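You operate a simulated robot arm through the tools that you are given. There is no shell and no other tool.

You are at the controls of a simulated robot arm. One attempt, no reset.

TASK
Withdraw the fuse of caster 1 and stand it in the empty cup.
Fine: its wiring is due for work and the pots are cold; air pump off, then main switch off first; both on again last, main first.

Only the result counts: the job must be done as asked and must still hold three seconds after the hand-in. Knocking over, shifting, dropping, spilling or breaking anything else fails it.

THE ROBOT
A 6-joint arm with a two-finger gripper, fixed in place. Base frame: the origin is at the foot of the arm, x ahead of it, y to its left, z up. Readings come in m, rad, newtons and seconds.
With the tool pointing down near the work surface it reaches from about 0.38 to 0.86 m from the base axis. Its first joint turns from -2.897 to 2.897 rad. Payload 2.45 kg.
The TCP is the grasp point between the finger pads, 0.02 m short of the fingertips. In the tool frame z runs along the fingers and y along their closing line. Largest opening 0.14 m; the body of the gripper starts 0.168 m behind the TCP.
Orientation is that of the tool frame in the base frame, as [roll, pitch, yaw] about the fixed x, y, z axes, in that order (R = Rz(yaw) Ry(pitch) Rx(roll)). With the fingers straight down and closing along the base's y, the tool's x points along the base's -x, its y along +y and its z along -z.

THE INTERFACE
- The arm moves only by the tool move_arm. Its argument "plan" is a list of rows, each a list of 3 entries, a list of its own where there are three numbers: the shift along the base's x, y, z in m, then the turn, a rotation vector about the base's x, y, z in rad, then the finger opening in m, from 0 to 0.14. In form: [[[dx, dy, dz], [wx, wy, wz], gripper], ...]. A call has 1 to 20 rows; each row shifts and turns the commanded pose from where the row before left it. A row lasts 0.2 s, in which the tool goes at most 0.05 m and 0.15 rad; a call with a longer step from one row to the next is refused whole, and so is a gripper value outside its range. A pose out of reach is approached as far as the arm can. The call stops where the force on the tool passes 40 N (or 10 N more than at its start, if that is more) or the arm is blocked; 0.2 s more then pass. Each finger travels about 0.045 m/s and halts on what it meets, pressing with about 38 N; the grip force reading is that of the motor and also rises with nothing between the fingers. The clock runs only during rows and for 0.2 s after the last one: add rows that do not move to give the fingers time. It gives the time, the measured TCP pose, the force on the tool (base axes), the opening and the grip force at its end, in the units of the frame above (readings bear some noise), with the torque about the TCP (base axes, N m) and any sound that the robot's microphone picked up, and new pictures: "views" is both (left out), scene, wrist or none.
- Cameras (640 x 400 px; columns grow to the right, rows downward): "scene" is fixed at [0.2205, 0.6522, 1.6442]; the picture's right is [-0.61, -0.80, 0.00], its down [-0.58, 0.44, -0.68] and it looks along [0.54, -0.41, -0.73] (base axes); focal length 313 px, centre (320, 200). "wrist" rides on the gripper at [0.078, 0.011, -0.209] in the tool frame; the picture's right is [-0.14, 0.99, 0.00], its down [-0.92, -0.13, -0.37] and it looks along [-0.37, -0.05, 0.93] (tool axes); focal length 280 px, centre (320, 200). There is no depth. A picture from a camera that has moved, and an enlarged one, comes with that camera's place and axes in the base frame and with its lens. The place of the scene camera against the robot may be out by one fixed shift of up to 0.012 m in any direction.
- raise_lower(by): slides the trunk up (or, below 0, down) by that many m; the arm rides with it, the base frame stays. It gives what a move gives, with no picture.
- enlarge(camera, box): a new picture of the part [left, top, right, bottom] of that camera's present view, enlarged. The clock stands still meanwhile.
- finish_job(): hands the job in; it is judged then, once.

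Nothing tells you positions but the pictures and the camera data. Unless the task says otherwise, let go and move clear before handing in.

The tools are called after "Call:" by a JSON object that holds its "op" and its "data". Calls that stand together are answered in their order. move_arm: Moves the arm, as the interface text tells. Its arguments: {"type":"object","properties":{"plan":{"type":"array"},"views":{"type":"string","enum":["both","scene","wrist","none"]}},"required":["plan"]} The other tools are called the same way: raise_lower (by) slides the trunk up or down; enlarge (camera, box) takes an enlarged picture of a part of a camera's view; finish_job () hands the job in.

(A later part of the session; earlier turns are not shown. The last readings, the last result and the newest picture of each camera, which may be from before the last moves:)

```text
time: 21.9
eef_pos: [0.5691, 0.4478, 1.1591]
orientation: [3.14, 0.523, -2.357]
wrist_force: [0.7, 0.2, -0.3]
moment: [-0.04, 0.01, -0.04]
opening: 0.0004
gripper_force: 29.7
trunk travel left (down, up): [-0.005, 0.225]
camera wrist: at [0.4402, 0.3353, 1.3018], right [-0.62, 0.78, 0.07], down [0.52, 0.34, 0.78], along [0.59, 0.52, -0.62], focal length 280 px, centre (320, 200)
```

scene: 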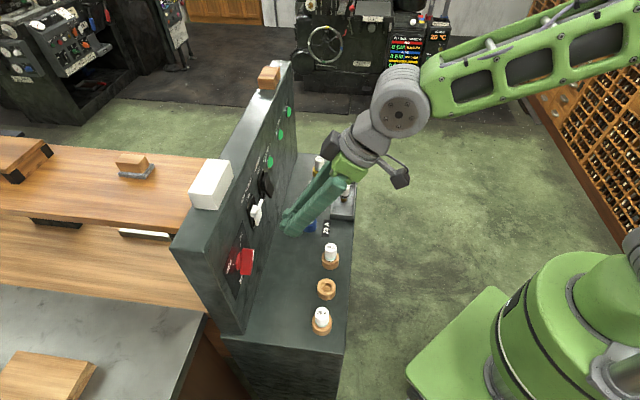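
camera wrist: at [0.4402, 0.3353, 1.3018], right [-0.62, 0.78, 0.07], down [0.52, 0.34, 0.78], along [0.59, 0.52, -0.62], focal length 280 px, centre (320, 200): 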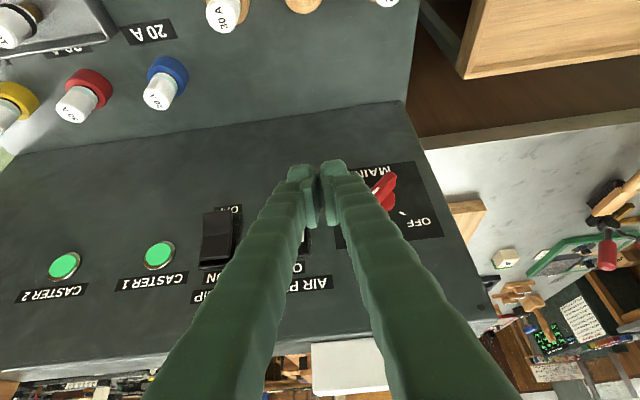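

Reached cleanly. I'll shift in front of the knob and open the fingers to get an unobstructed measurement of it.

Call:
{"op": "move_arm", "data": {"plan": [[[-0.0195, 0.0195, 0.0], [0, 0, 0], 0.14], [[-0.0195, 0.0195, 0.0], [0, 0, 0], 0.14], [[0, 0, 0], [0, 0, 0], 0.14], [[0, 0, 0], [0, 0, 0], 0.14], [[0, 0, 0], [0, 0, 0], 0.14], [[0, 0, 0], [0, 0, 0], 0.14], [[0, 0, 0], [0, 0, 0], 0.14], [[0, 0, 0], [0, 0, 0], 0.14]]}}

Call:
{"op": "enlarge", "data": {"camera": "wrist", "box": [230, 120, 430, 260]}}

Call:
{"op": "enlarge", "data": {"camera": "scene", "box": [200, 180, 340, 290]}}

```text
time: 23.7
eef_pos: [0.5323, 0.4846, 1.1606]
orientation: [3.141, 0.525, -2.356]
wrist_force: [-0.1, 0.2, -0.5]
moment: [0.01, -0.01, -0.01]
opening: 0.1398
gripper_force: 0.0
trunk travel left (down, up): [-0.005, 0.225]
camera wrist: at [0.4024, 0.3716, 1.3032], right [-0.62, 0.78, 0.07], down [0.52, 0.34, 0.78], along [0.59, 0.52, -0.62], focal length 280 px, centre (320, 200)
```

scene: 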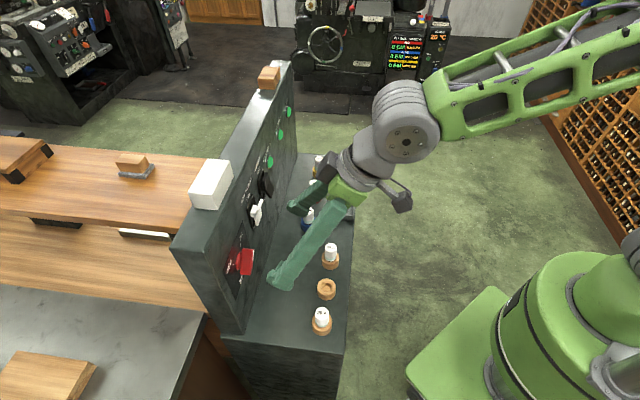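
wrist: 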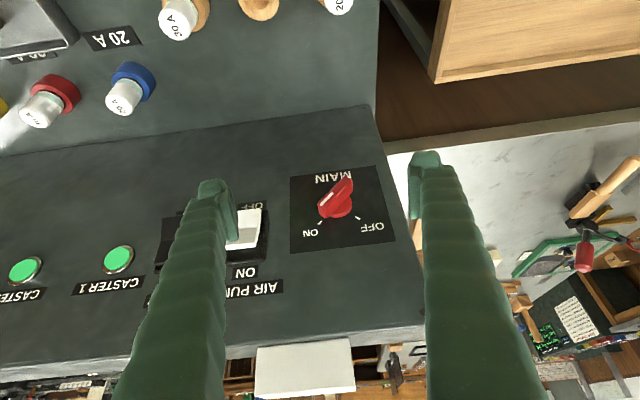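

```text
2.86 times, centred on (330, 190) of wrist
camera zoom: at [0.4024, 0.3716, 1.3032], right [-0.62, 0.78, 0.07], down [0.52, 0.34, 0.78], along [0.59, 0.52, -0.62], focal length 801 px, centre (291, 229)
```

zoom: 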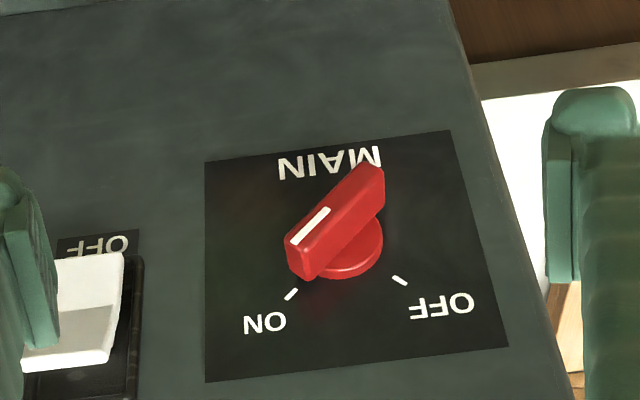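

```text
3.64 times, centred on (270, 235) of scene
camera zoom: at [0.2205, 0.6522, 1.6442], right [-0.61, -0.8, 0.0], down [-0.58, 0.44, -0.68], along [0.54, -0.41, -0.73], focal length 1139 px, centre (502, 73)
```

zoom: 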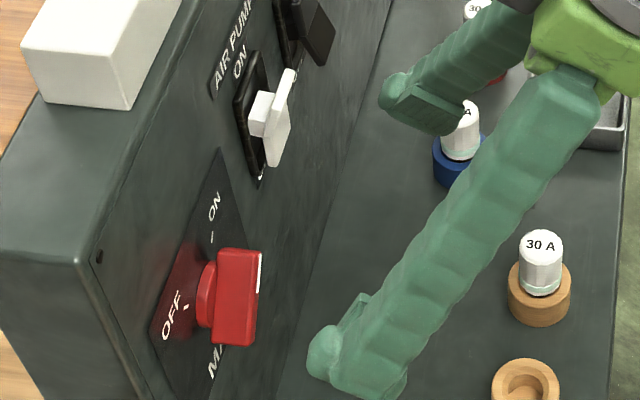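

Clear view of the knob now. I'll enlarge it further to pin down its shape.

Call:
{"op": "enlarge", "data": {"camera": "wrist", "box": [300, 165, 370, 235]}}

Call:
{"op": "enlarge", "data": {"camera": "scene", "box": [215, 225, 275, 285]}}

```text
5.71 times, centred on (335, 200) of wrist
camera zoom: at [0.4024, 0.3716, 1.3032], right [-0.62, 0.78, 0.07], down [0.52, 0.34, 0.78], along [0.59, 0.52, -0.62], focal length 1602 px, centre (234, 200)
```

zoom: 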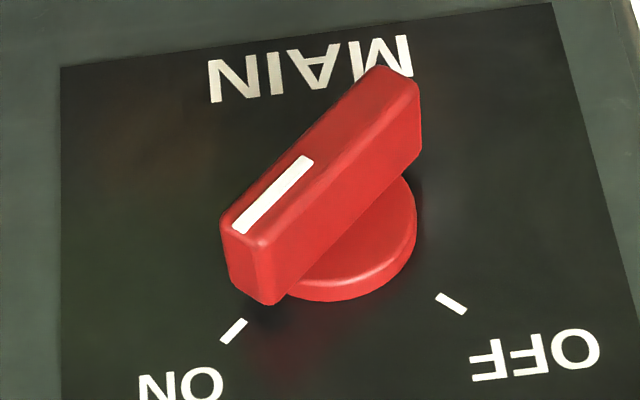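

```text
6.67 times, centred on (245, 255) of scene
camera zoom: at [0.2205, 0.6522, 1.6442], right [-0.61, -0.8, 0.0], down [-0.58, 0.44, -0.68], along [0.54, -0.41, -0.73], focal length 2088 px, centre (820, -167)
```

zoom: 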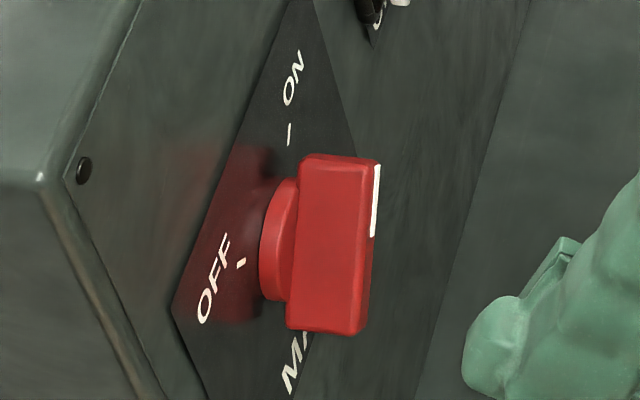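

The bar is about 11 mm wide, 50 mm long, centred near (along-panel 0.020, z 1.097), front at 0.80 from base along the panel normal. I'll close the fingers and move to the right of its upper end, then forward beside it.

Call:
{"op": "move_arm", "data": {"plan": [[[0.0095, -0.0095, -0.0138], [0, 0, 0], 0], [[0.0095, -0.0095, -0.0138], [0, 0, 0], 0], [[0.0095, -0.0095, -0.0138], [0, 0, 0], 0], [[0, 0, 0], [0, 0, 0], 0], [[0, 0, 0], [0, 0, 0], 0], [[0, 0, 0], [0, 0, 0], 0], [[0, 0, 0], [0, 0, 0], 0], [[0, 0, 0], [0, 0, 0], 0], [[0.012, 0.012, 0], [0, 0, 0], 0], [[0.012, 0.012, 0], [0, 0, 0], 0], [[0.012, 0.012, 0], [0, 0, 0], 0], [[0, 0, 0], [0, 0, 0], 0]]}}

Call:
{"op": "enlarge", "data": {"camera": "wrist", "box": [250, 120, 430, 260]}}

Call:
{"op": "enlarge", "data": {"camera": "scene", "box": [200, 180, 320, 290]}}

```text
time: 26.3
eef_pos: [0.5936, 0.495, 1.118]
orientation: [3.142, 0.523, -2.357]
wrist_force: [-0.3, -0.4, -0.8]
moment: [-0.01, 0.04, -0.03]
opening: 0.0
gripper_force: 29.8
trunk travel left (down, up): [-0.005, 0.225]
camera wrist: at [0.4641, 0.3811, 1.2605], right [-0.62, 0.78, 0.07], down [0.52, 0.34, 0.78], along [0.59, 0.52, -0.62], focal length 280 px, centre (320, 200)
```

scene: 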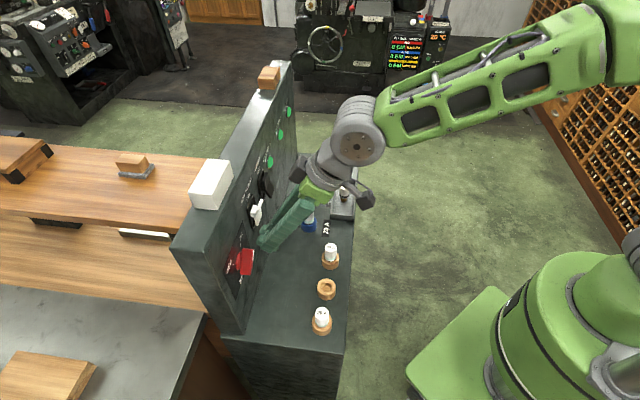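
wrist: 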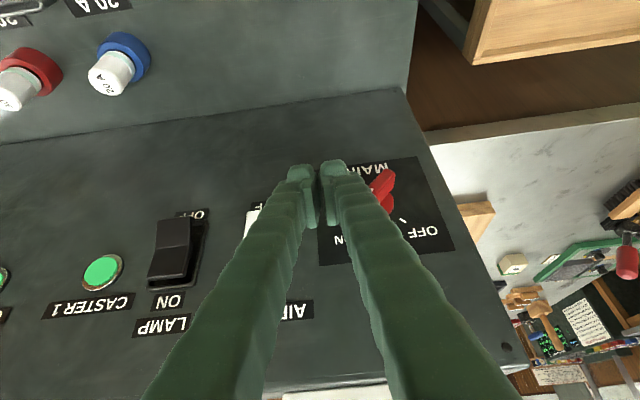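

```text
2.86 times, centred on (340, 190) of wrist
camera zoom: at [0.4641, 0.3811, 1.2605], right [-0.62, 0.78, 0.07], down [0.52, 0.34, 0.78], along [0.59, 0.52, -0.62], focal length 801 px, centre (263, 229)
```

zoom: 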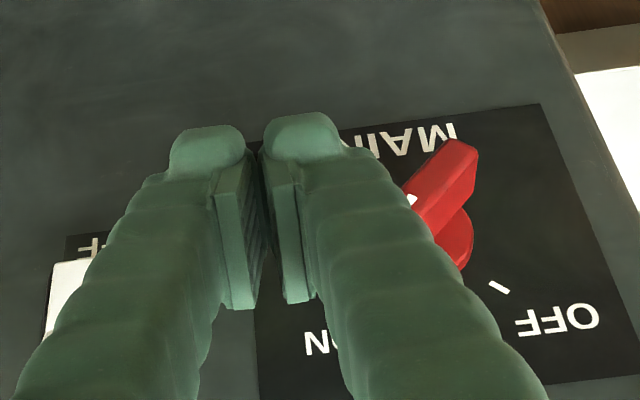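

```text
3.64 times, centred on (260, 235) of scene
camera zoom: at [0.2205, 0.6522, 1.6442], right [-0.61, -0.8, 0.0], down [-0.58, 0.44, -0.68], along [0.54, -0.41, -0.73], focal length 1139 px, centre (538, 73)
```

zoom: 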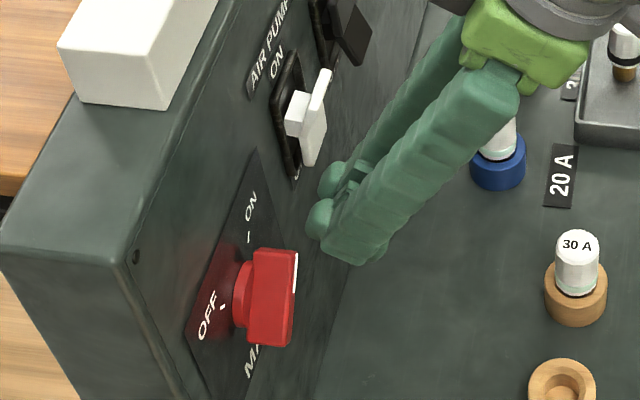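

Tip is just right of the bar's upper end. I'll go forward 15 mm so it overlaps the bar's depth, then push left in small steps.

Call:
{"op": "move_arm", "data": {"plan": [[[0.0054, 0.0054, 0], [0, 0, 0], 0], [[0.0054, 0.0054, 0], [0, 0, 0], 0], [[-0.0035, 0.0035, 0], [0, 0, 0], 0], [[-0.0035, 0.0035, 0], [0, 0, 0], 0], [[-0.0035, 0.0035, 0], [0, 0, 0], 0], [[0, 0, 0], [0, 0, 0], 0]]}}

Call:
{"op": "enlarge", "data": {"camera": "wrist", "box": [250, 120, 430, 260]}}

Call:
{"op": "enlarge", "data": {"camera": "scene", "box": [200, 180, 320, 290]}}

```text
time: 27.7
eef_pos: [0.5955, 0.5139, 1.1179]
orientation: [3.14, 0.528, -2.357]
wrist_force: [5.1, -10.1, 6.1]
moment: [0.06, -0.11, -0.03]
opening: 0.0
gripper_force: 29.6
trunk travel left (down, up): [-0.005, 0.225]
camera wrist: at [0.4657, 0.3999, 1.2607], right [-0.62, 0.78, 0.07], down [0.52, 0.34, 0.78], along [0.59, 0.52, -0.62], focal length 280 px, centre (320, 200)
```

scene: 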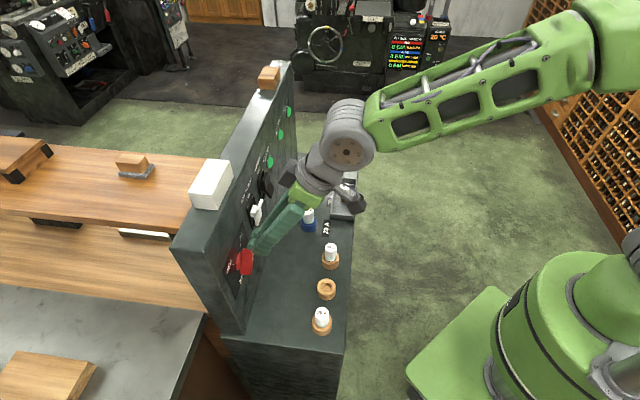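
wrist: 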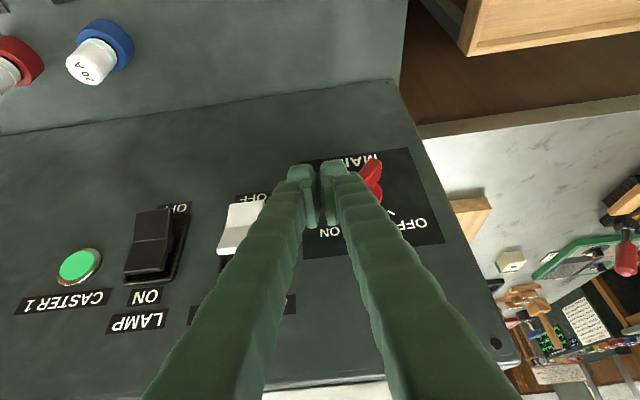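

```text
2.86 times, centred on (340, 190) of wrist
camera zoom: at [0.4657, 0.3999, 1.2607], right [-0.62, 0.78, 0.07], down [0.52, 0.34, 0.78], along [0.59, 0.52, -0.62], focal length 801 px, centre (263, 229)
```

zoom: 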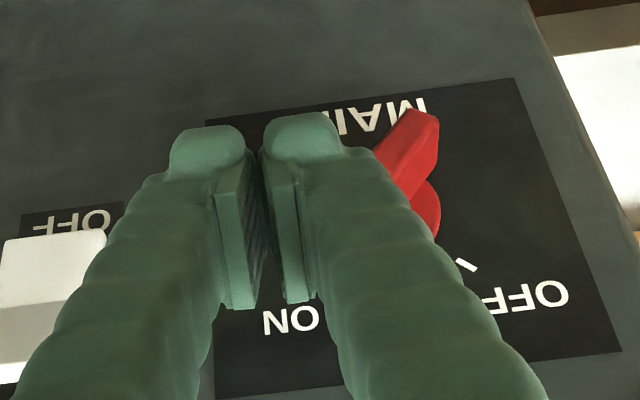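

```text
3.64 times, centred on (260, 235) of scene
camera zoom: at [0.2205, 0.6522, 1.6442], right [-0.61, -0.8, 0.0], down [-0.58, 0.44, -0.68], along [0.54, -0.41, -0.73], focal length 1139 px, centre (538, 73)
```

zoom: 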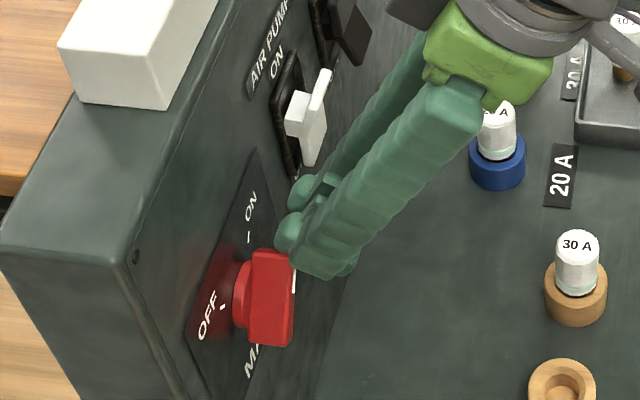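

The tip is pushing on the bar with about 11 N. I'll keep pushing left.

Call:
{"op": "move_arm", "data": {"plan": [[[-0.0035, 0.0035, 0], [0, 0, 0], 0], [[-0.0035, 0.0035, 0], [0, 0, 0], 0], [[-0.0035, 0.0035, 0], [0, 0, 0], 0], [[0, 0, 0], [0, 0, 0], 0]]}}

Call:
{"op": "enlarge", "data": {"camera": "wrist", "box": [250, 120, 430, 260]}}

Call:
{"op": "enlarge", "data": {"camera": "scene", "box": [200, 180, 320, 290]}}

```text
time: 28.3
eef_pos: [0.5904, 0.5179, 1.1234]
orientation: [-3.14, 0.53, -2.358]
wrist_force: [-4.5, -17.0, 11.9]
moment: [0.07, -0.04, 0.13]
opening: 0.0001
gripper_force: 29.8
trunk travel left (down, up): [-0.005, 0.225]
stopped in row 3: the force on the tool passed its limit at 42 N (the readings are from after the stop); the commanded pose is now the measured one
camera wrist: at [0.4596, 0.4043, 1.2647], right [-0.61, 0.79, 0.07], down [0.52, 0.34, 0.78], along [0.59, 0.52, -0.62], focal length 280 px, centre (320, 200)
```

scene: 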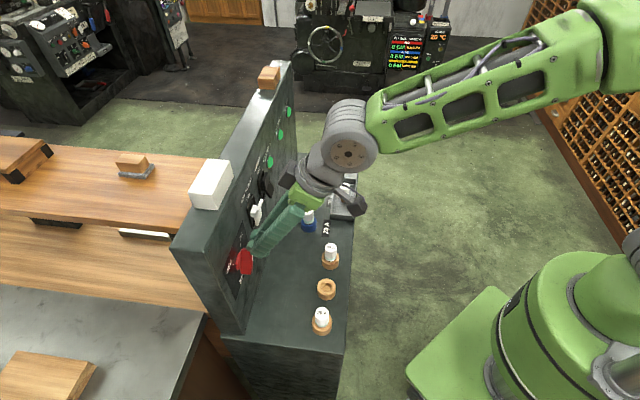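
wrist: 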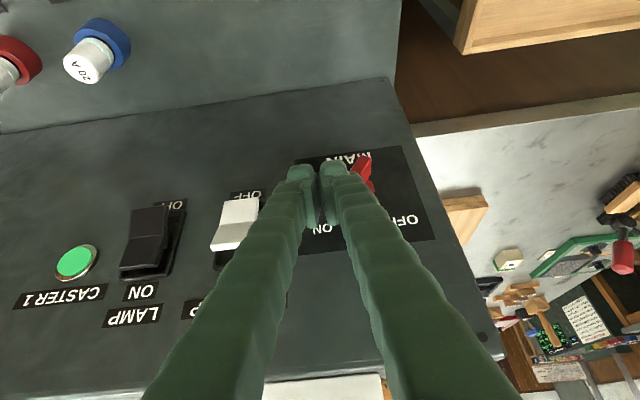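

```text
2.86 times, centred on (340, 190) of wrist
camera zoom: at [0.4596, 0.4043, 1.2647], right [-0.61, 0.79, 0.07], down [0.52, 0.34, 0.78], along [0.59, 0.52, -0.62], focal length 801 px, centre (263, 229)
```

zoom: 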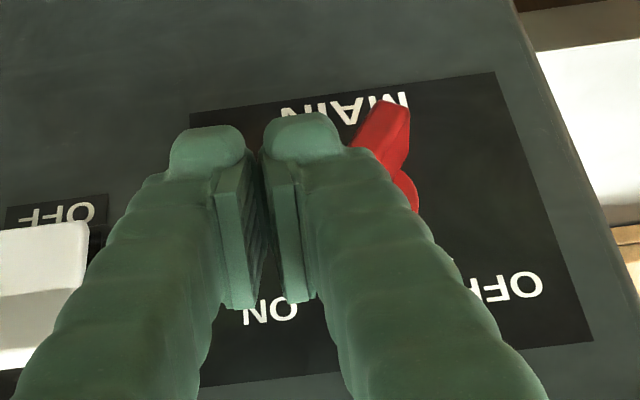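

```text
3.64 times, centred on (260, 235) of scene
camera zoom: at [0.2205, 0.6522, 1.6442], right [-0.61, -0.8, 0.0], down [-0.58, 0.44, -0.68], along [0.54, -0.41, -0.73], focal length 1139 px, centre (538, 73)
```

zoom: 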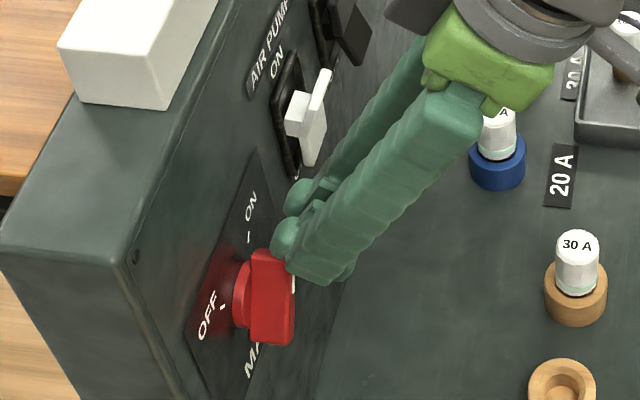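

The bar turned only part way: the rounded tip didn't reach deep enough and rode over the bar's edge. I'll back out, go lower and further right, move in deeper, and then push along an arc.

Call:
{"op": "move_arm", "data": {"plan": [[[-0.0141, -0.0141, 0], [0, 0, 0], 0], [[0.0132, -0.0132, -0.0154], [0, 0, 0], 0], [[0, 0, 0], [0, 0, 0], 0]]}}

Call:
{"op": "enlarge", "data": {"camera": "wrist", "box": [250, 120, 430, 260]}}

Call:
{"op": "enlarge", "data": {"camera": "scene", "box": [200, 210, 280, 290]}}

```text
time: 29.1
eef_pos: [0.5911, 0.4948, 1.1033]
orientation: [-3.14, 0.529, -2.357]
wrist_force: [1.1, 0.4, 0.4]
moment: [0.04, 0.06, 0.01]
opening: 0.0
gripper_force: 29.2
trunk travel left (down, up): [-0.005, 0.225]
camera wrist: at [0.4606, 0.3811, 1.246], right [-0.62, 0.79, 0.07], down [0.52, 0.34, 0.78], along [0.59, 0.52, -0.62], focal length 280 px, centre (320, 200)
```

scene: 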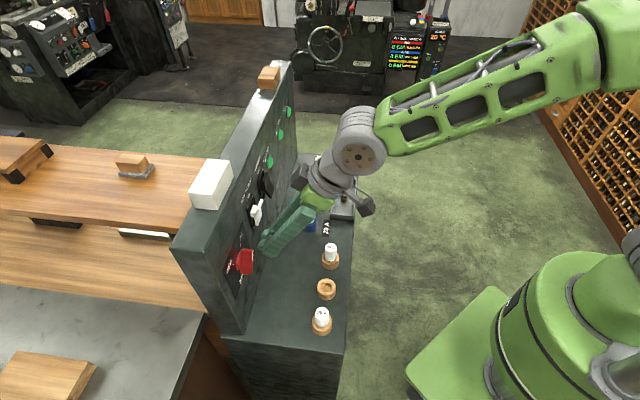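
wrist: 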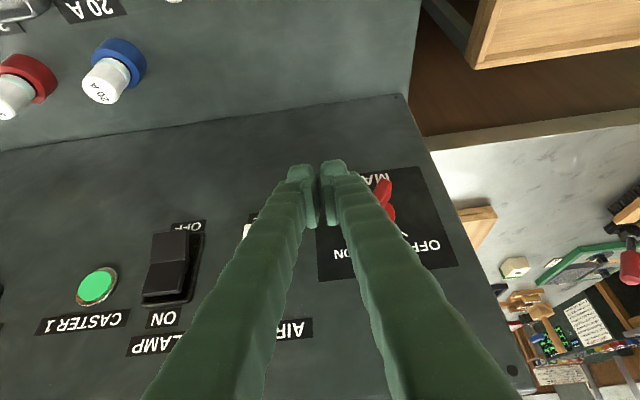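

```text
2.86 times, centred on (340, 190) of wrist
camera zoom: at [0.4606, 0.3811, 1.246], right [-0.62, 0.79, 0.07], down [0.52, 0.34, 0.78], along [0.59, 0.52, -0.62], focal length 801 px, centre (263, 229)
```

zoom: 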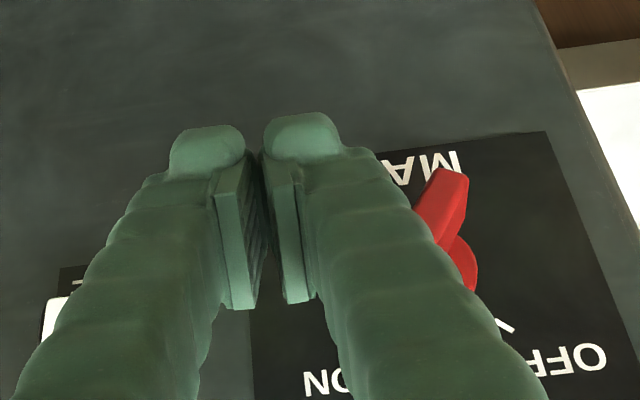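

```text
5.00 times, centred on (240, 250) of scene
camera zoom: at [0.2205, 0.6522, 1.6442], right [-0.61, -0.8, 0.0], down [-0.58, 0.44, -0.68], along [0.54, -0.41, -0.73], focal length 1566 px, centre (720, -50)
```

zoom: 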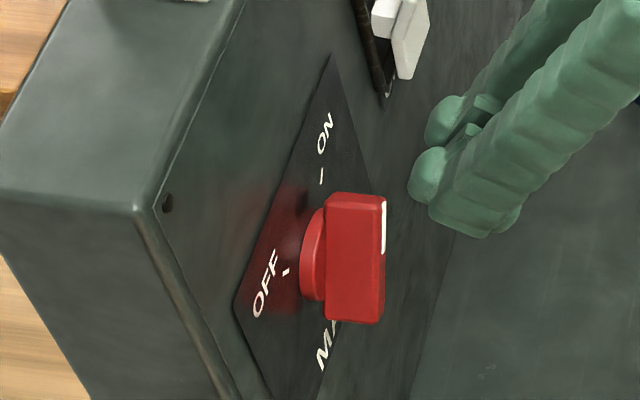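

The knob stays where pushed (about 60°), so it holds by friction. I'll move in deeper and follow the arc.

Call:
{"op": "move_arm", "data": {"plan": [[[0.0099, 0.0099, 0], [0, 0, 0], 0], [[0.0099, 0.0099, 0], [0, 0, 0], 0], [[-0.0044, 0.0044, 0.0025], [0, 0, 0], 0], [[-0.0044, 0.0044, 0.0025], [0, 0, 0], 0], [[-0.0024, 0.0024, 0.0055], [0, 0, 0], 0], [[-0.0024, 0.0024, 0.0055], [0, 0, 0], 0], [[0, 0, 0], [0, 0, 0], 0]]}}

Call:
{"op": "enlarge", "data": {"camera": "wrist", "box": [250, 120, 430, 260]}}

Call:
{"op": "enlarge", "data": {"camera": "scene", "box": [200, 210, 280, 290]}}

```text
time: 30.7
eef_pos: [0.5972, 0.5273, 1.1213]
orientation: [-3.141, 0.527, -2.358]
wrist_force: [1.8, -3.2, -0.5]
moment: [-0.06, -0.03, 0.03]
opening: 0.0001
gripper_force: 29.3
trunk travel left (down, up): [-0.005, 0.225]
camera wrist: at [0.4662, 0.4145, 1.2626], right [-0.62, 0.79, 0.07], down [0.52, 0.34, 0.78], along [0.59, 0.52, -0.62], focal length 280 px, centre (320, 200)
```

scene: 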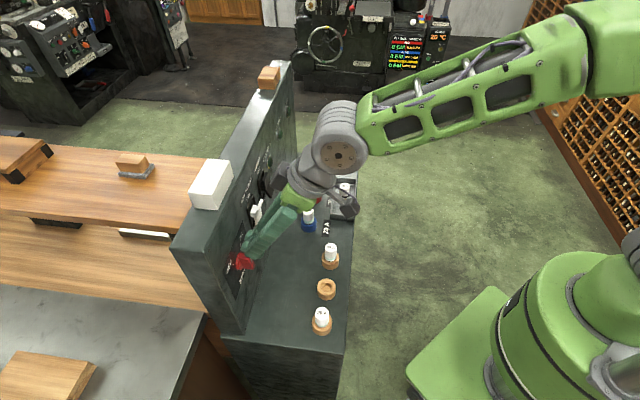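
wrist: 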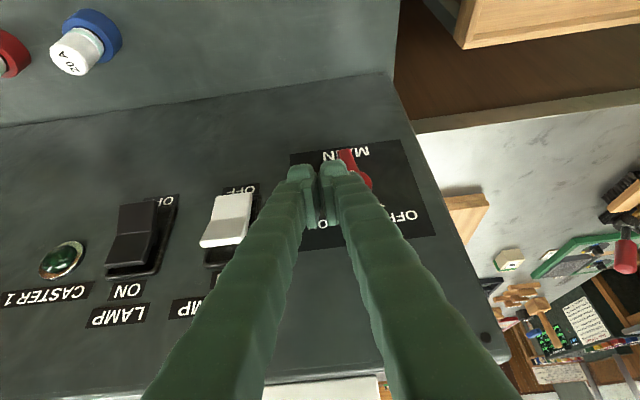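

```text
2.86 times, centred on (340, 190) of wrist
camera zoom: at [0.4662, 0.4145, 1.2626], right [-0.62, 0.79, 0.07], down [0.52, 0.34, 0.78], along [0.59, 0.52, -0.62], focal length 801 px, centre (263, 229)
```

zoom: 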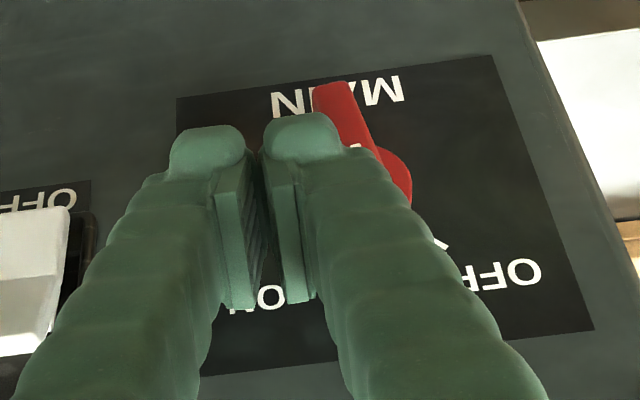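

```text
5.00 times, centred on (240, 250) of scene
camera zoom: at [0.2205, 0.6522, 1.6442], right [-0.61, -0.8, 0.0], down [-0.58, 0.44, -0.68], along [0.54, -0.41, -0.73], focal length 1566 px, centre (720, -50)
```

zoom: 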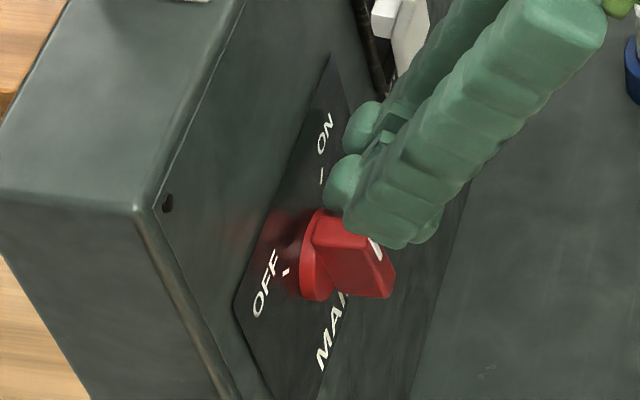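

The bar has passed vertical and the caster lamps have gone dark. I'll continue the arc to bring it fully to OFF.

Call:
{"op": "move_arm", "data": {"plan": [[[-0.0033, 0.0033, 0.0012], [0, 0, 0], 0], [[-0.0033, 0.0033, 0.0012], [0, 0, 0], 0], [[-0.0033, 0.0033, 0.0012], [0, 0, 0], 0], [[-0.0033, 0.0033, 0.0012], [0, 0, 0], 0], [[0, 0, 0], [0, 0, 0], 0]]}}

Call:
{"op": "enlarge", "data": {"camera": "wrist", "box": [250, 120, 430, 260]}}

Call:
{"op": "enlarge", "data": {"camera": "scene", "box": [200, 210, 280, 290]}}

```text
time: 31.9
eef_pos: [0.583, 0.54, 1.1265]
orientation: [-3.14, 0.529, -2.356]
wrist_force: [-0.2, -0.4, -0.1]
moment: [-0.02, 0.0, -0.04]
opening: 0.0001
gripper_force: 30.0
trunk travel left (down, up): [-0.005, 0.225]
camera wrist: at [0.4531, 0.4275, 1.2683], right [-0.62, 0.79, 0.07], down [0.52, 0.34, 0.78], along [0.59, 0.52, -0.62], focal length 280 px, centre (320, 200)
```

scene: 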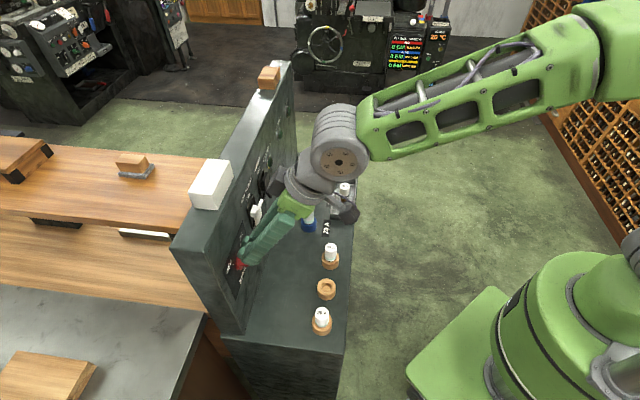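
wrist: 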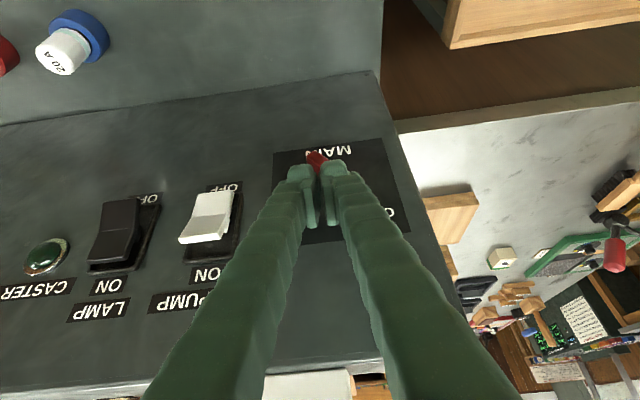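

```text
2.86 times, centred on (340, 190) of wrist
camera zoom: at [0.4531, 0.4275, 1.2683], right [-0.62, 0.79, 0.07], down [0.52, 0.34, 0.78], along [0.59, 0.52, -0.62], focal length 801 px, centre (263, 229)
```

zoom: 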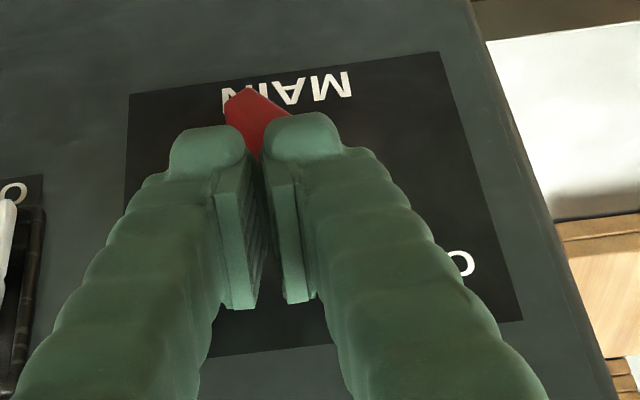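

```text
5.00 times, centred on (240, 250) of scene
camera zoom: at [0.2205, 0.6522, 1.6442], right [-0.61, -0.8, 0.0], down [-0.58, 0.44, -0.68], along [0.54, -0.41, -0.73], focal length 1566 px, centre (720, -50)
```

zoom: 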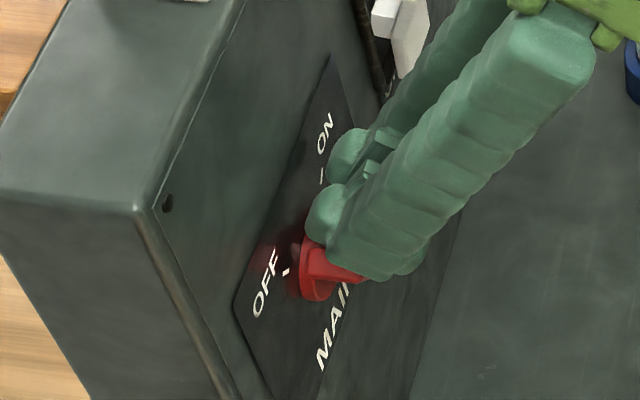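

The bar now seems to lie toward OFF. I'll back straight out, rise a bit and open the fingers to check the knob.

Call:
{"op": "move_arm", "data": {"plan": [[[-0.0141, -0.0141, 0], [0, 0, 0], 0], [[-0.0141, -0.0141, 0], [0, 0, 0], 0], [[-0.0141, -0.0141, 0.01], [0, 0, 0], 0], [[-0.0141, -0.0141, 0.02], [0, 0, 0], 0.14], [[0, 0, 0], [0, 0, 0], 0.14], [[0, 0, 0], [0, 0, 0], 0.14], [[0, 0, 0], [0, 0, 0], 0.14], [[0, 0, 0], [0, 0, 0], 0.14], [[0, 0, 0], [0, 0, 0], 0.14], [[0, 0, 0], [0, 0, 0], 0.14], [[0, 0, 0], [0, 0, 0], 0.14], [[0, 0, 0], [0, 0, 0], 0.14]]}}

Call:
{"op": "enlarge", "data": {"camera": "wrist", "box": [290, 150, 400, 260]}}

Call:
{"op": "enlarge", "data": {"camera": "scene", "box": [200, 210, 280, 290]}}

```text
time: 34.5
eef_pos: [0.5262, 0.4826, 1.1561]
orientation: [-3.139, 0.529, -2.355]
wrist_force: [-0.1, 1.0, 0.4]
moment: [0.01, 0.02, -0.03]
opening: 0.14
gripper_force: 0.0
trunk travel left (down, up): [-0.005, 0.225]
camera wrist: at [0.3969, 0.3697, 1.298], right [-0.62, 0.79, 0.07], down [0.52, 0.34, 0.78], along [0.59, 0.52, -0.62], focal length 280 px, centre (320, 200)
```

scene: 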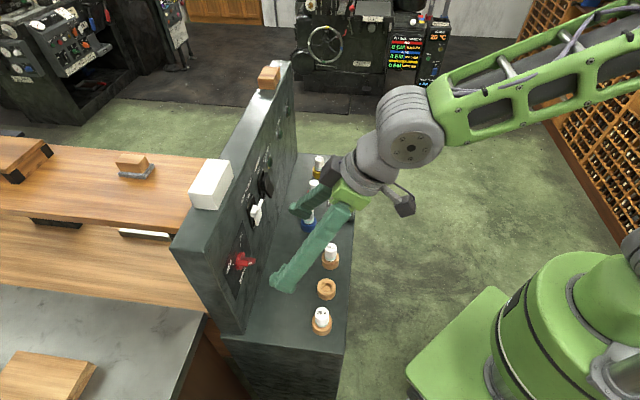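
wrist: 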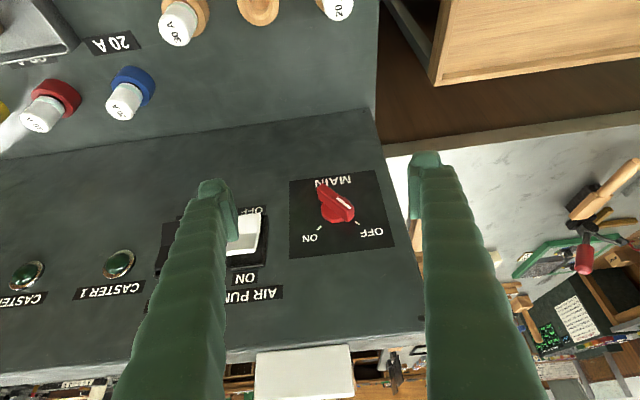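

```text
3.64 times, centred on (345, 205) of wrist
camera zoom: at [0.3969, 0.3697, 1.298], right [-0.62, 0.79, 0.07], down [0.52, 0.34, 0.78], along [0.59, 0.52, -0.62], focal length 1020 px, centre (229, 182)
```

zoom: 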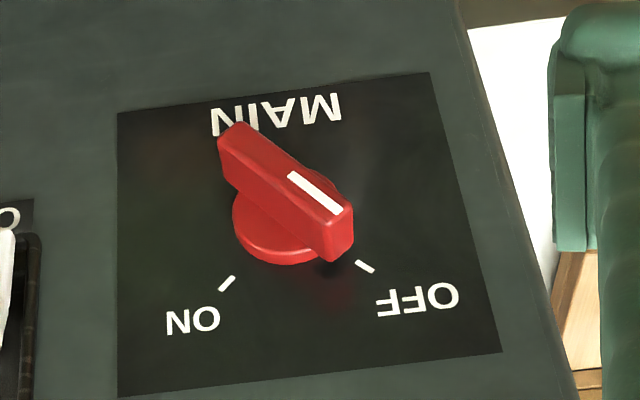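

```text
5.00 times, centred on (240, 250) of scene
camera zoom: at [0.2205, 0.6522, 1.6442], right [-0.61, -0.8, 0.0], down [-0.58, 0.44, -0.68], along [0.54, -0.41, -0.73], focal length 1566 px, centre (720, -50)
```

zoom: 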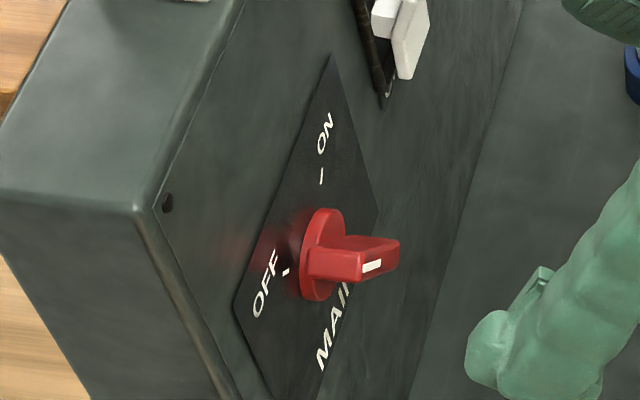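

Main points squarely at OFF and all lamps are dark. Now the fuse: I'll bring the tool vertical and move above the blue holder, which I take to be at about x 0.724, y 0.315, fuse top z 0.952.

Call:
{"op": "move_arm", "data": {"plan": [[[0.0263, -0.0259, 0.0], [-0.093, 0.093, 0], 0.09], [[0.0263, -0.0259, 0.0], [-0.093, 0.093, 0], 0.09], [[0.0263, -0.0259, 0.0], [-0.093, 0.093, 0], 0.09], [[0.0283, -0.0239, 0.0], [-0.093, 0.093, 0], 0.09], [[0.0283, -0.0229, -0.01], [0, 0, 0], 0.09], [[0.0283, -0.0219, -0.02], [0, 0, 0], 0.09], [[0.0283, -0.0219, -0.02], [0, 0, 0], 0.09], [[0, 0, 0], [0, 0, 0], 0.09]]}}

Call:
{"op": "enlarge", "data": {"camera": "wrist", "box": [220, 100, 420, 260]}}

```text
time: 36.3
eef_pos: [0.718, 0.3131, 1.1076]
orientation: [-3.139, 0.004, -2.357]
wrist_force: [-1.1, -0.2, -0.3]
moment: [0.03, 0.04, 0.0]
opening: 0.09
gripper_force: 0.0
trunk travel left (down, up): [-0.005, 0.225]
camera wrist: at [0.6551, 0.267, 1.3168], right [-0.6, 0.8, 0.0], down [0.74, 0.56, 0.37], along [0.3, 0.22, -0.93], focal length 280 px, centre (320, 200)
```

scene: 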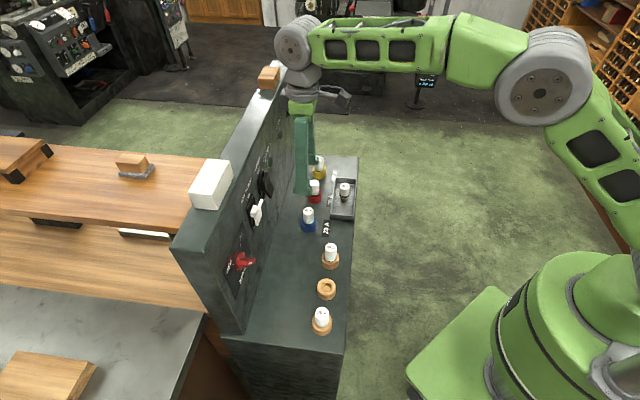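
wrist: 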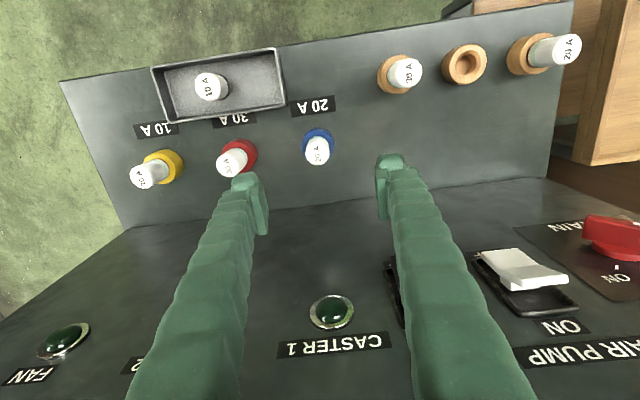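

```text
2.50 times, centred on (320, 180) of wrist
camera zoom: at [0.6551, 0.267, 1.3168], right [-0.6, 0.8, 0.0], down [0.74, 0.56, 0.37], along [0.3, 0.22, -0.93], focal length 701 px, centre (320, 250)
```

zoom: 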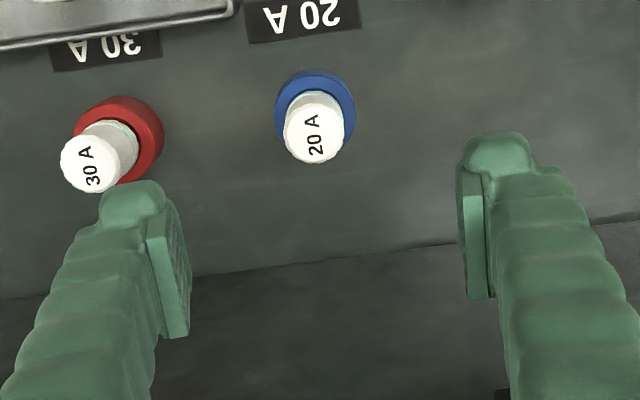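

Fuse seen at about x 0.723, y 0.314. I'll descend to just above its top with a moderate opening, and re-check alignment.

Call:
{"op": "move_arm", "data": {"plan": [[[0.0014, 0.0003, -0.03], [0, 0, 0], 0.075], [[0.0014, 0.0003, -0.03], [0, 0, 0], 0.075], [[0.0014, 0.0003, -0.03], [0, 0, 0], 0.075], [[0.0014, 0.0, -0.03], [0, 0, 0], 0.075], [[0, 0, 0], [0, 0, 0], 0.075]]}}

Call:
{"op": "enlarge", "data": {"camera": "wrist", "box": [240, 100, 420, 240]}}

Call:
{"op": "enlarge", "data": {"camera": "scene", "box": [250, 140, 360, 250]}}

```text
time: 37.5
eef_pos: [0.7232, 0.3165, 0.9852]
orientation: [-3.141, 0.002, -2.356]
wrist_force: [0.7, -0.8, 0.6]
moment: [0.0, 0.03, -0.01]
opening: 0.0751
gripper_force: 0.0
trunk travel left (down, up): [-0.005, 0.225]
camera wrist: at [0.6598, 0.2702, 1.1944], right [-0.6, 0.8, 0.0], down [0.74, 0.56, 0.37], along [0.3, 0.22, -0.93], focal length 280 px, centre (320, 200)
```

scene: 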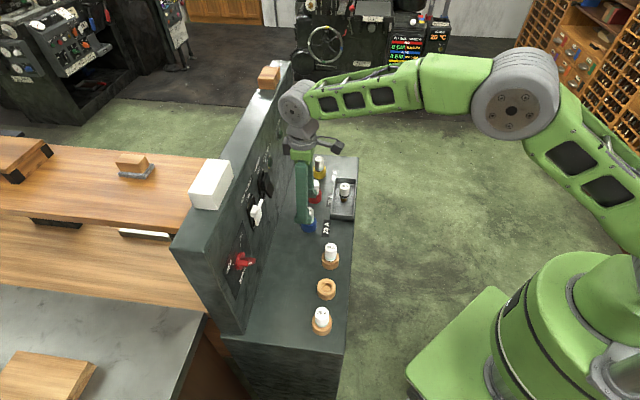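
wrist: 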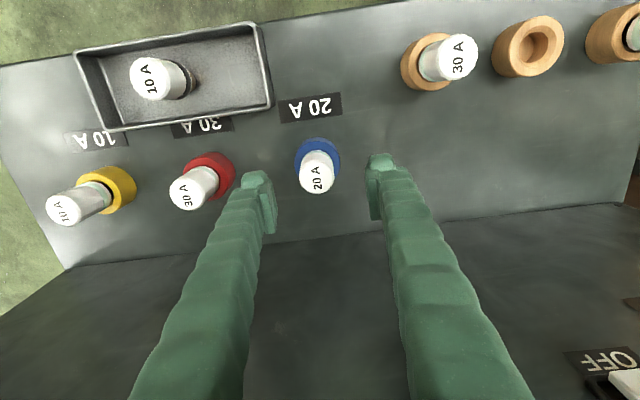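

```text
2.86 times, centred on (330, 170) of wrist
camera zoom: at [0.6598, 0.2702, 1.1944], right [-0.6, 0.8, 0.0], down [0.74, 0.56, 0.37], along [0.3, 0.22, -0.93], focal length 801 px, centre (291, 286)
```

zoom: 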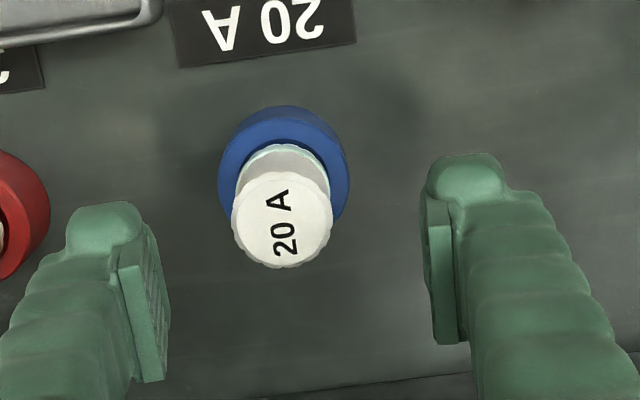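

```text
3.64 times, centred on (305, 195) of scene
camera zoom: at [0.2205, 0.6522, 1.6442], right [-0.61, -0.8, 0.0], down [-0.58, 0.44, -0.68], along [0.54, -0.41, -0.73], focal length 1139 px, centre (374, 218)
```

zoom: 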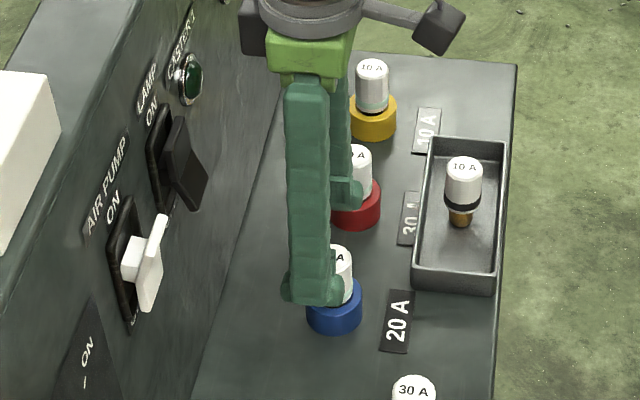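

Alignment is within 3 mm; I'll correct that, descend so the tips end just above the blue ring, and close on the fuse.

Call:
{"op": "move_arm", "data": {"plan": [[[-0.0008, -0.0026, -0.026], [0, 0, 0], 0.075], [[0, 0, -0.026], [0, 0, 0], 0.075], [[0, 0, 0], [0, 0, 0], 0.075]]}}

Call:
{"op": "enlarge", "data": {"camera": "wrist", "box": [240, 100, 420, 240]}}

Call:
{"op": "enlarge", "data": {"camera": "scene", "box": [250, 140, 360, 250]}}

```text
time: 38.3
eef_pos: [0.7216, 0.3135, 0.9331]
orientation: [-3.141, 0.002, -2.357]
wrist_force: [0.9, -0.3, 0.3]
moment: [-0.02, 0.0, -0.01]
opening: 0.0751
gripper_force: 0.1
trunk travel left (down, up): [-0.005, 0.225]
camera wrist: at [0.6584, 0.2667, 1.1436], right [-0.6, 0.8, 0.0], down [0.74, 0.56, 0.37], along [0.3, 0.22, -0.93], focal length 280 px, centre (320, 200)
```

scene: 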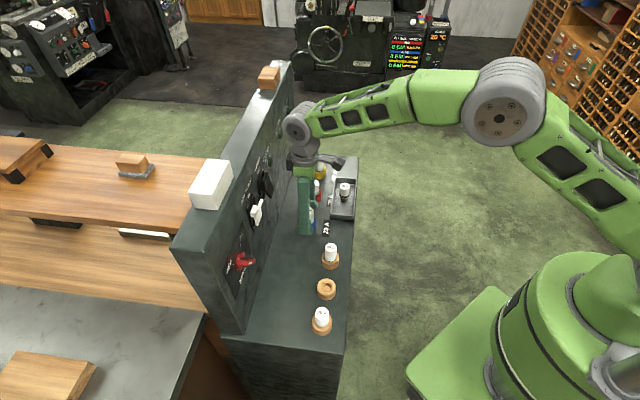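
wrist: 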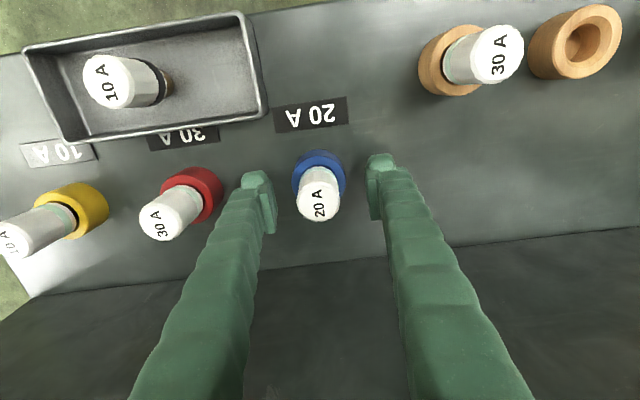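

```text
2.86 times, centred on (330, 170) of wrist
camera zoom: at [0.6584, 0.2667, 1.1436], right [-0.6, 0.8, 0.0], down [0.74, 0.56, 0.37], along [0.3, 0.22, -0.93], focal length 801 px, centre (291, 286)
```

zoom: 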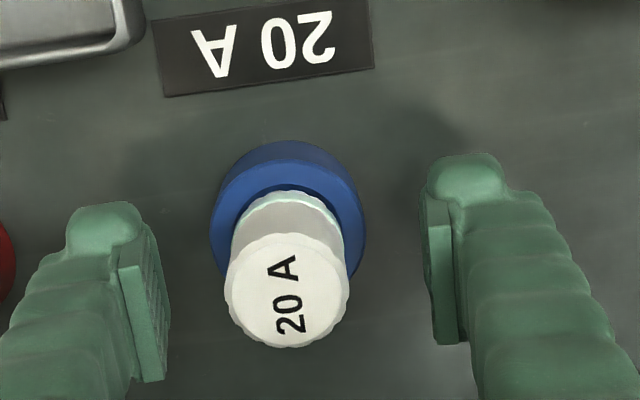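

```text
3.64 times, centred on (305, 195) of scene
camera zoom: at [0.2205, 0.6522, 1.6442], right [-0.61, -0.8, 0.0], down [-0.58, 0.44, -0.68], along [0.54, -0.41, -0.73], focal length 1139 px, centre (374, 218)
```

zoom: 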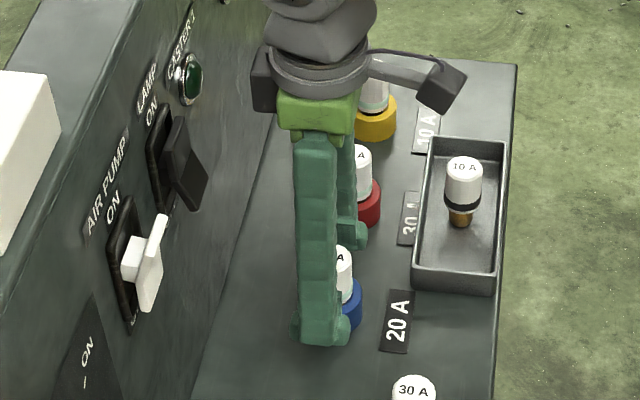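

Fingers straddle the fuse, tips a few millimetres above the ring. Closing now.

Call:
{"op": "move_arm", "data": {"plan": [[[0, 0, 0], [0, 0, 0], 0.0], [[0, 0, 0], [0, 0, 0], 0.0], [[0, 0, 0], [0, 0, 0], 0.0], [[0, 0, 0], [0, 0, 0], 0.0], [[0, 0, 0], [0, 0, 0], 0.0], [[0, 0, 0], [0, 0, 0], 0.0]], "views": "wrist"}}

Call:
{"op": "enlarge", "data": {"camera": "wrist", "box": [240, 100, 420, 240]}}

```text
time: 39.7
eef_pos: [0.7229, 0.3124, 0.9338]
orientation: [-3.139, 0.002, -2.357]
wrist_force: [5.3, -5.0, -0.2]
moment: [-0.06, -0.04, -0.02]
opening: 0.0296
gripper_force: 38.3
trunk travel left (down, up): [-0.005, 0.225]
camera wrist: at [0.6589, 0.2662, 1.1437], right [-0.6, 0.8, 0.0], down [0.74, 0.56, 0.37], along [0.3, 0.22, -0.93], focal length 280 px, centre (320, 200)
```

wrist: 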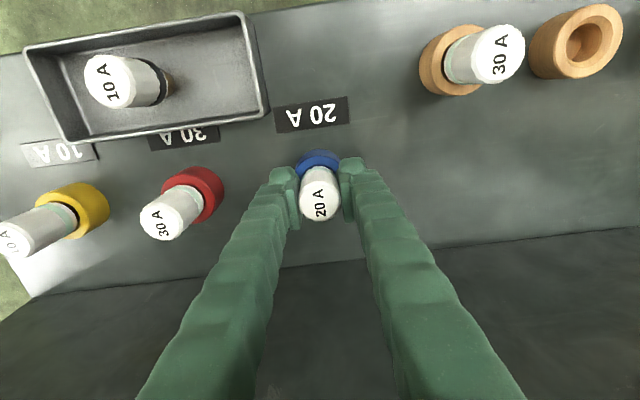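

```text
2.86 times, centred on (330, 170) of wrist
camera zoom: at [0.6589, 0.2662, 1.1437], right [-0.6, 0.8, 0.0], down [0.74, 0.56, 0.37], along [0.3, 0.22, -0.93], focal length 801 px, centre (291, 286)
```

zoom: 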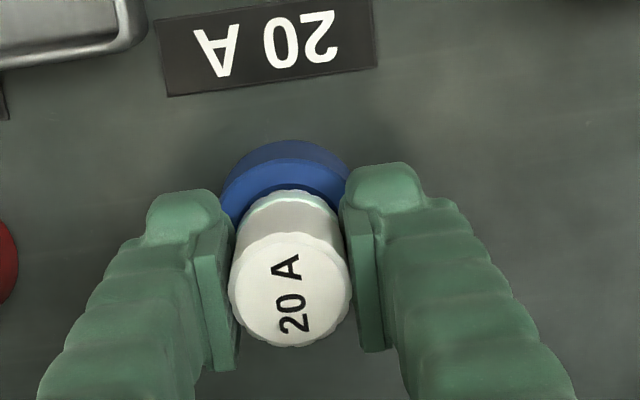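

Gripped at 0.030 m with 38 N. Pulling up gently now.

Call:
{"op": "move_arm", "data": {"plan": [[[0.0007, -0.0007, 0], [0, 0, 0], 0.0], [[0, 0, 0.005], [0, 0, 0], 0.0], [[0, 0, 0.005], [0, 0, 0], 0.0], [[0, 0, 0.01], [0, 0, 0], 0.0], [[0, 0, 0.01], [0, 0, 0], 0.0], [[0, 0, 0.01], [0, 0, 0], 0.0], [[0, 0, 0], [0, 0, 0], 0.0]]}}

Call:
{"op": "enlarge", "data": {"camera": "wrist", "box": [240, 100, 420, 240]}}

Call:
{"op": "enlarge", "data": {"camera": "scene", "box": [250, 140, 360, 250]}}

```text
time: 41.3
eef_pos: [0.7236, 0.3146, 0.9742]
orientation: [-3.139, -0.001, -2.355]
wrist_force: [-0.7, 0.1, 0.5]
moment: [0.0, 0.02, -0.01]
opening: 0.0295
gripper_force: 37.6
trunk travel left (down, up): [-0.005, 0.225]
camera wrist: at [0.6595, 0.2682, 1.1836], right [-0.6, 0.8, 0.0], down [0.74, 0.56, 0.37], along [0.3, 0.22, -0.93], focal length 280 px, centre (320, 200)
```

scene: 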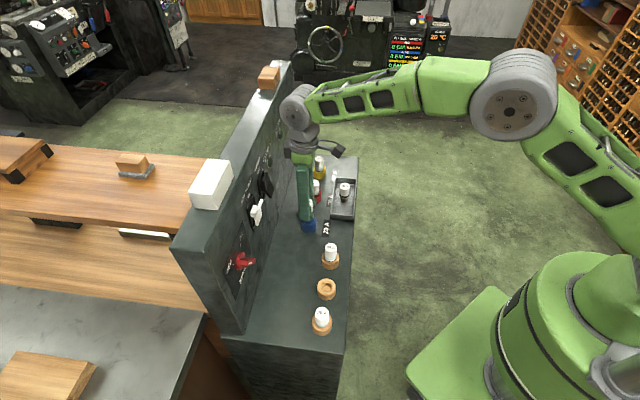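
wrist: 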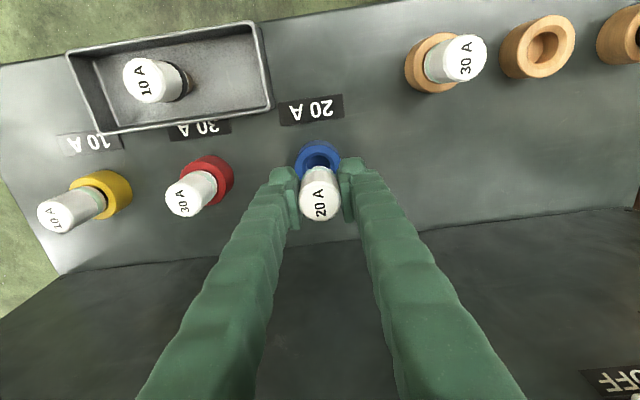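

```text
2.86 times, centred on (330, 170) of wrist
camera zoom: at [0.6595, 0.2682, 1.1836], right [-0.6, 0.8, 0.0], down [0.74, 0.56, 0.37], along [0.3, 0.22, -0.93], focal length 801 px, centre (291, 286)
```

zoom: 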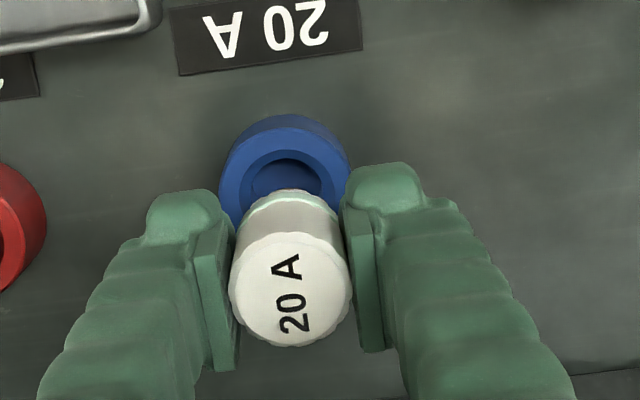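

```text
3.64 times, centred on (305, 195) of scene
camera zoom: at [0.2205, 0.6522, 1.6442], right [-0.61, -0.8, 0.0], down [-0.58, 0.44, -0.68], along [0.54, -0.41, -0.73], focal length 1139 px, centre (374, 218)
```

zoom: 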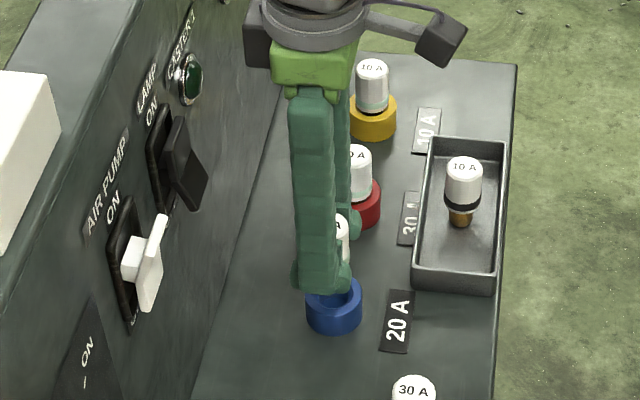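

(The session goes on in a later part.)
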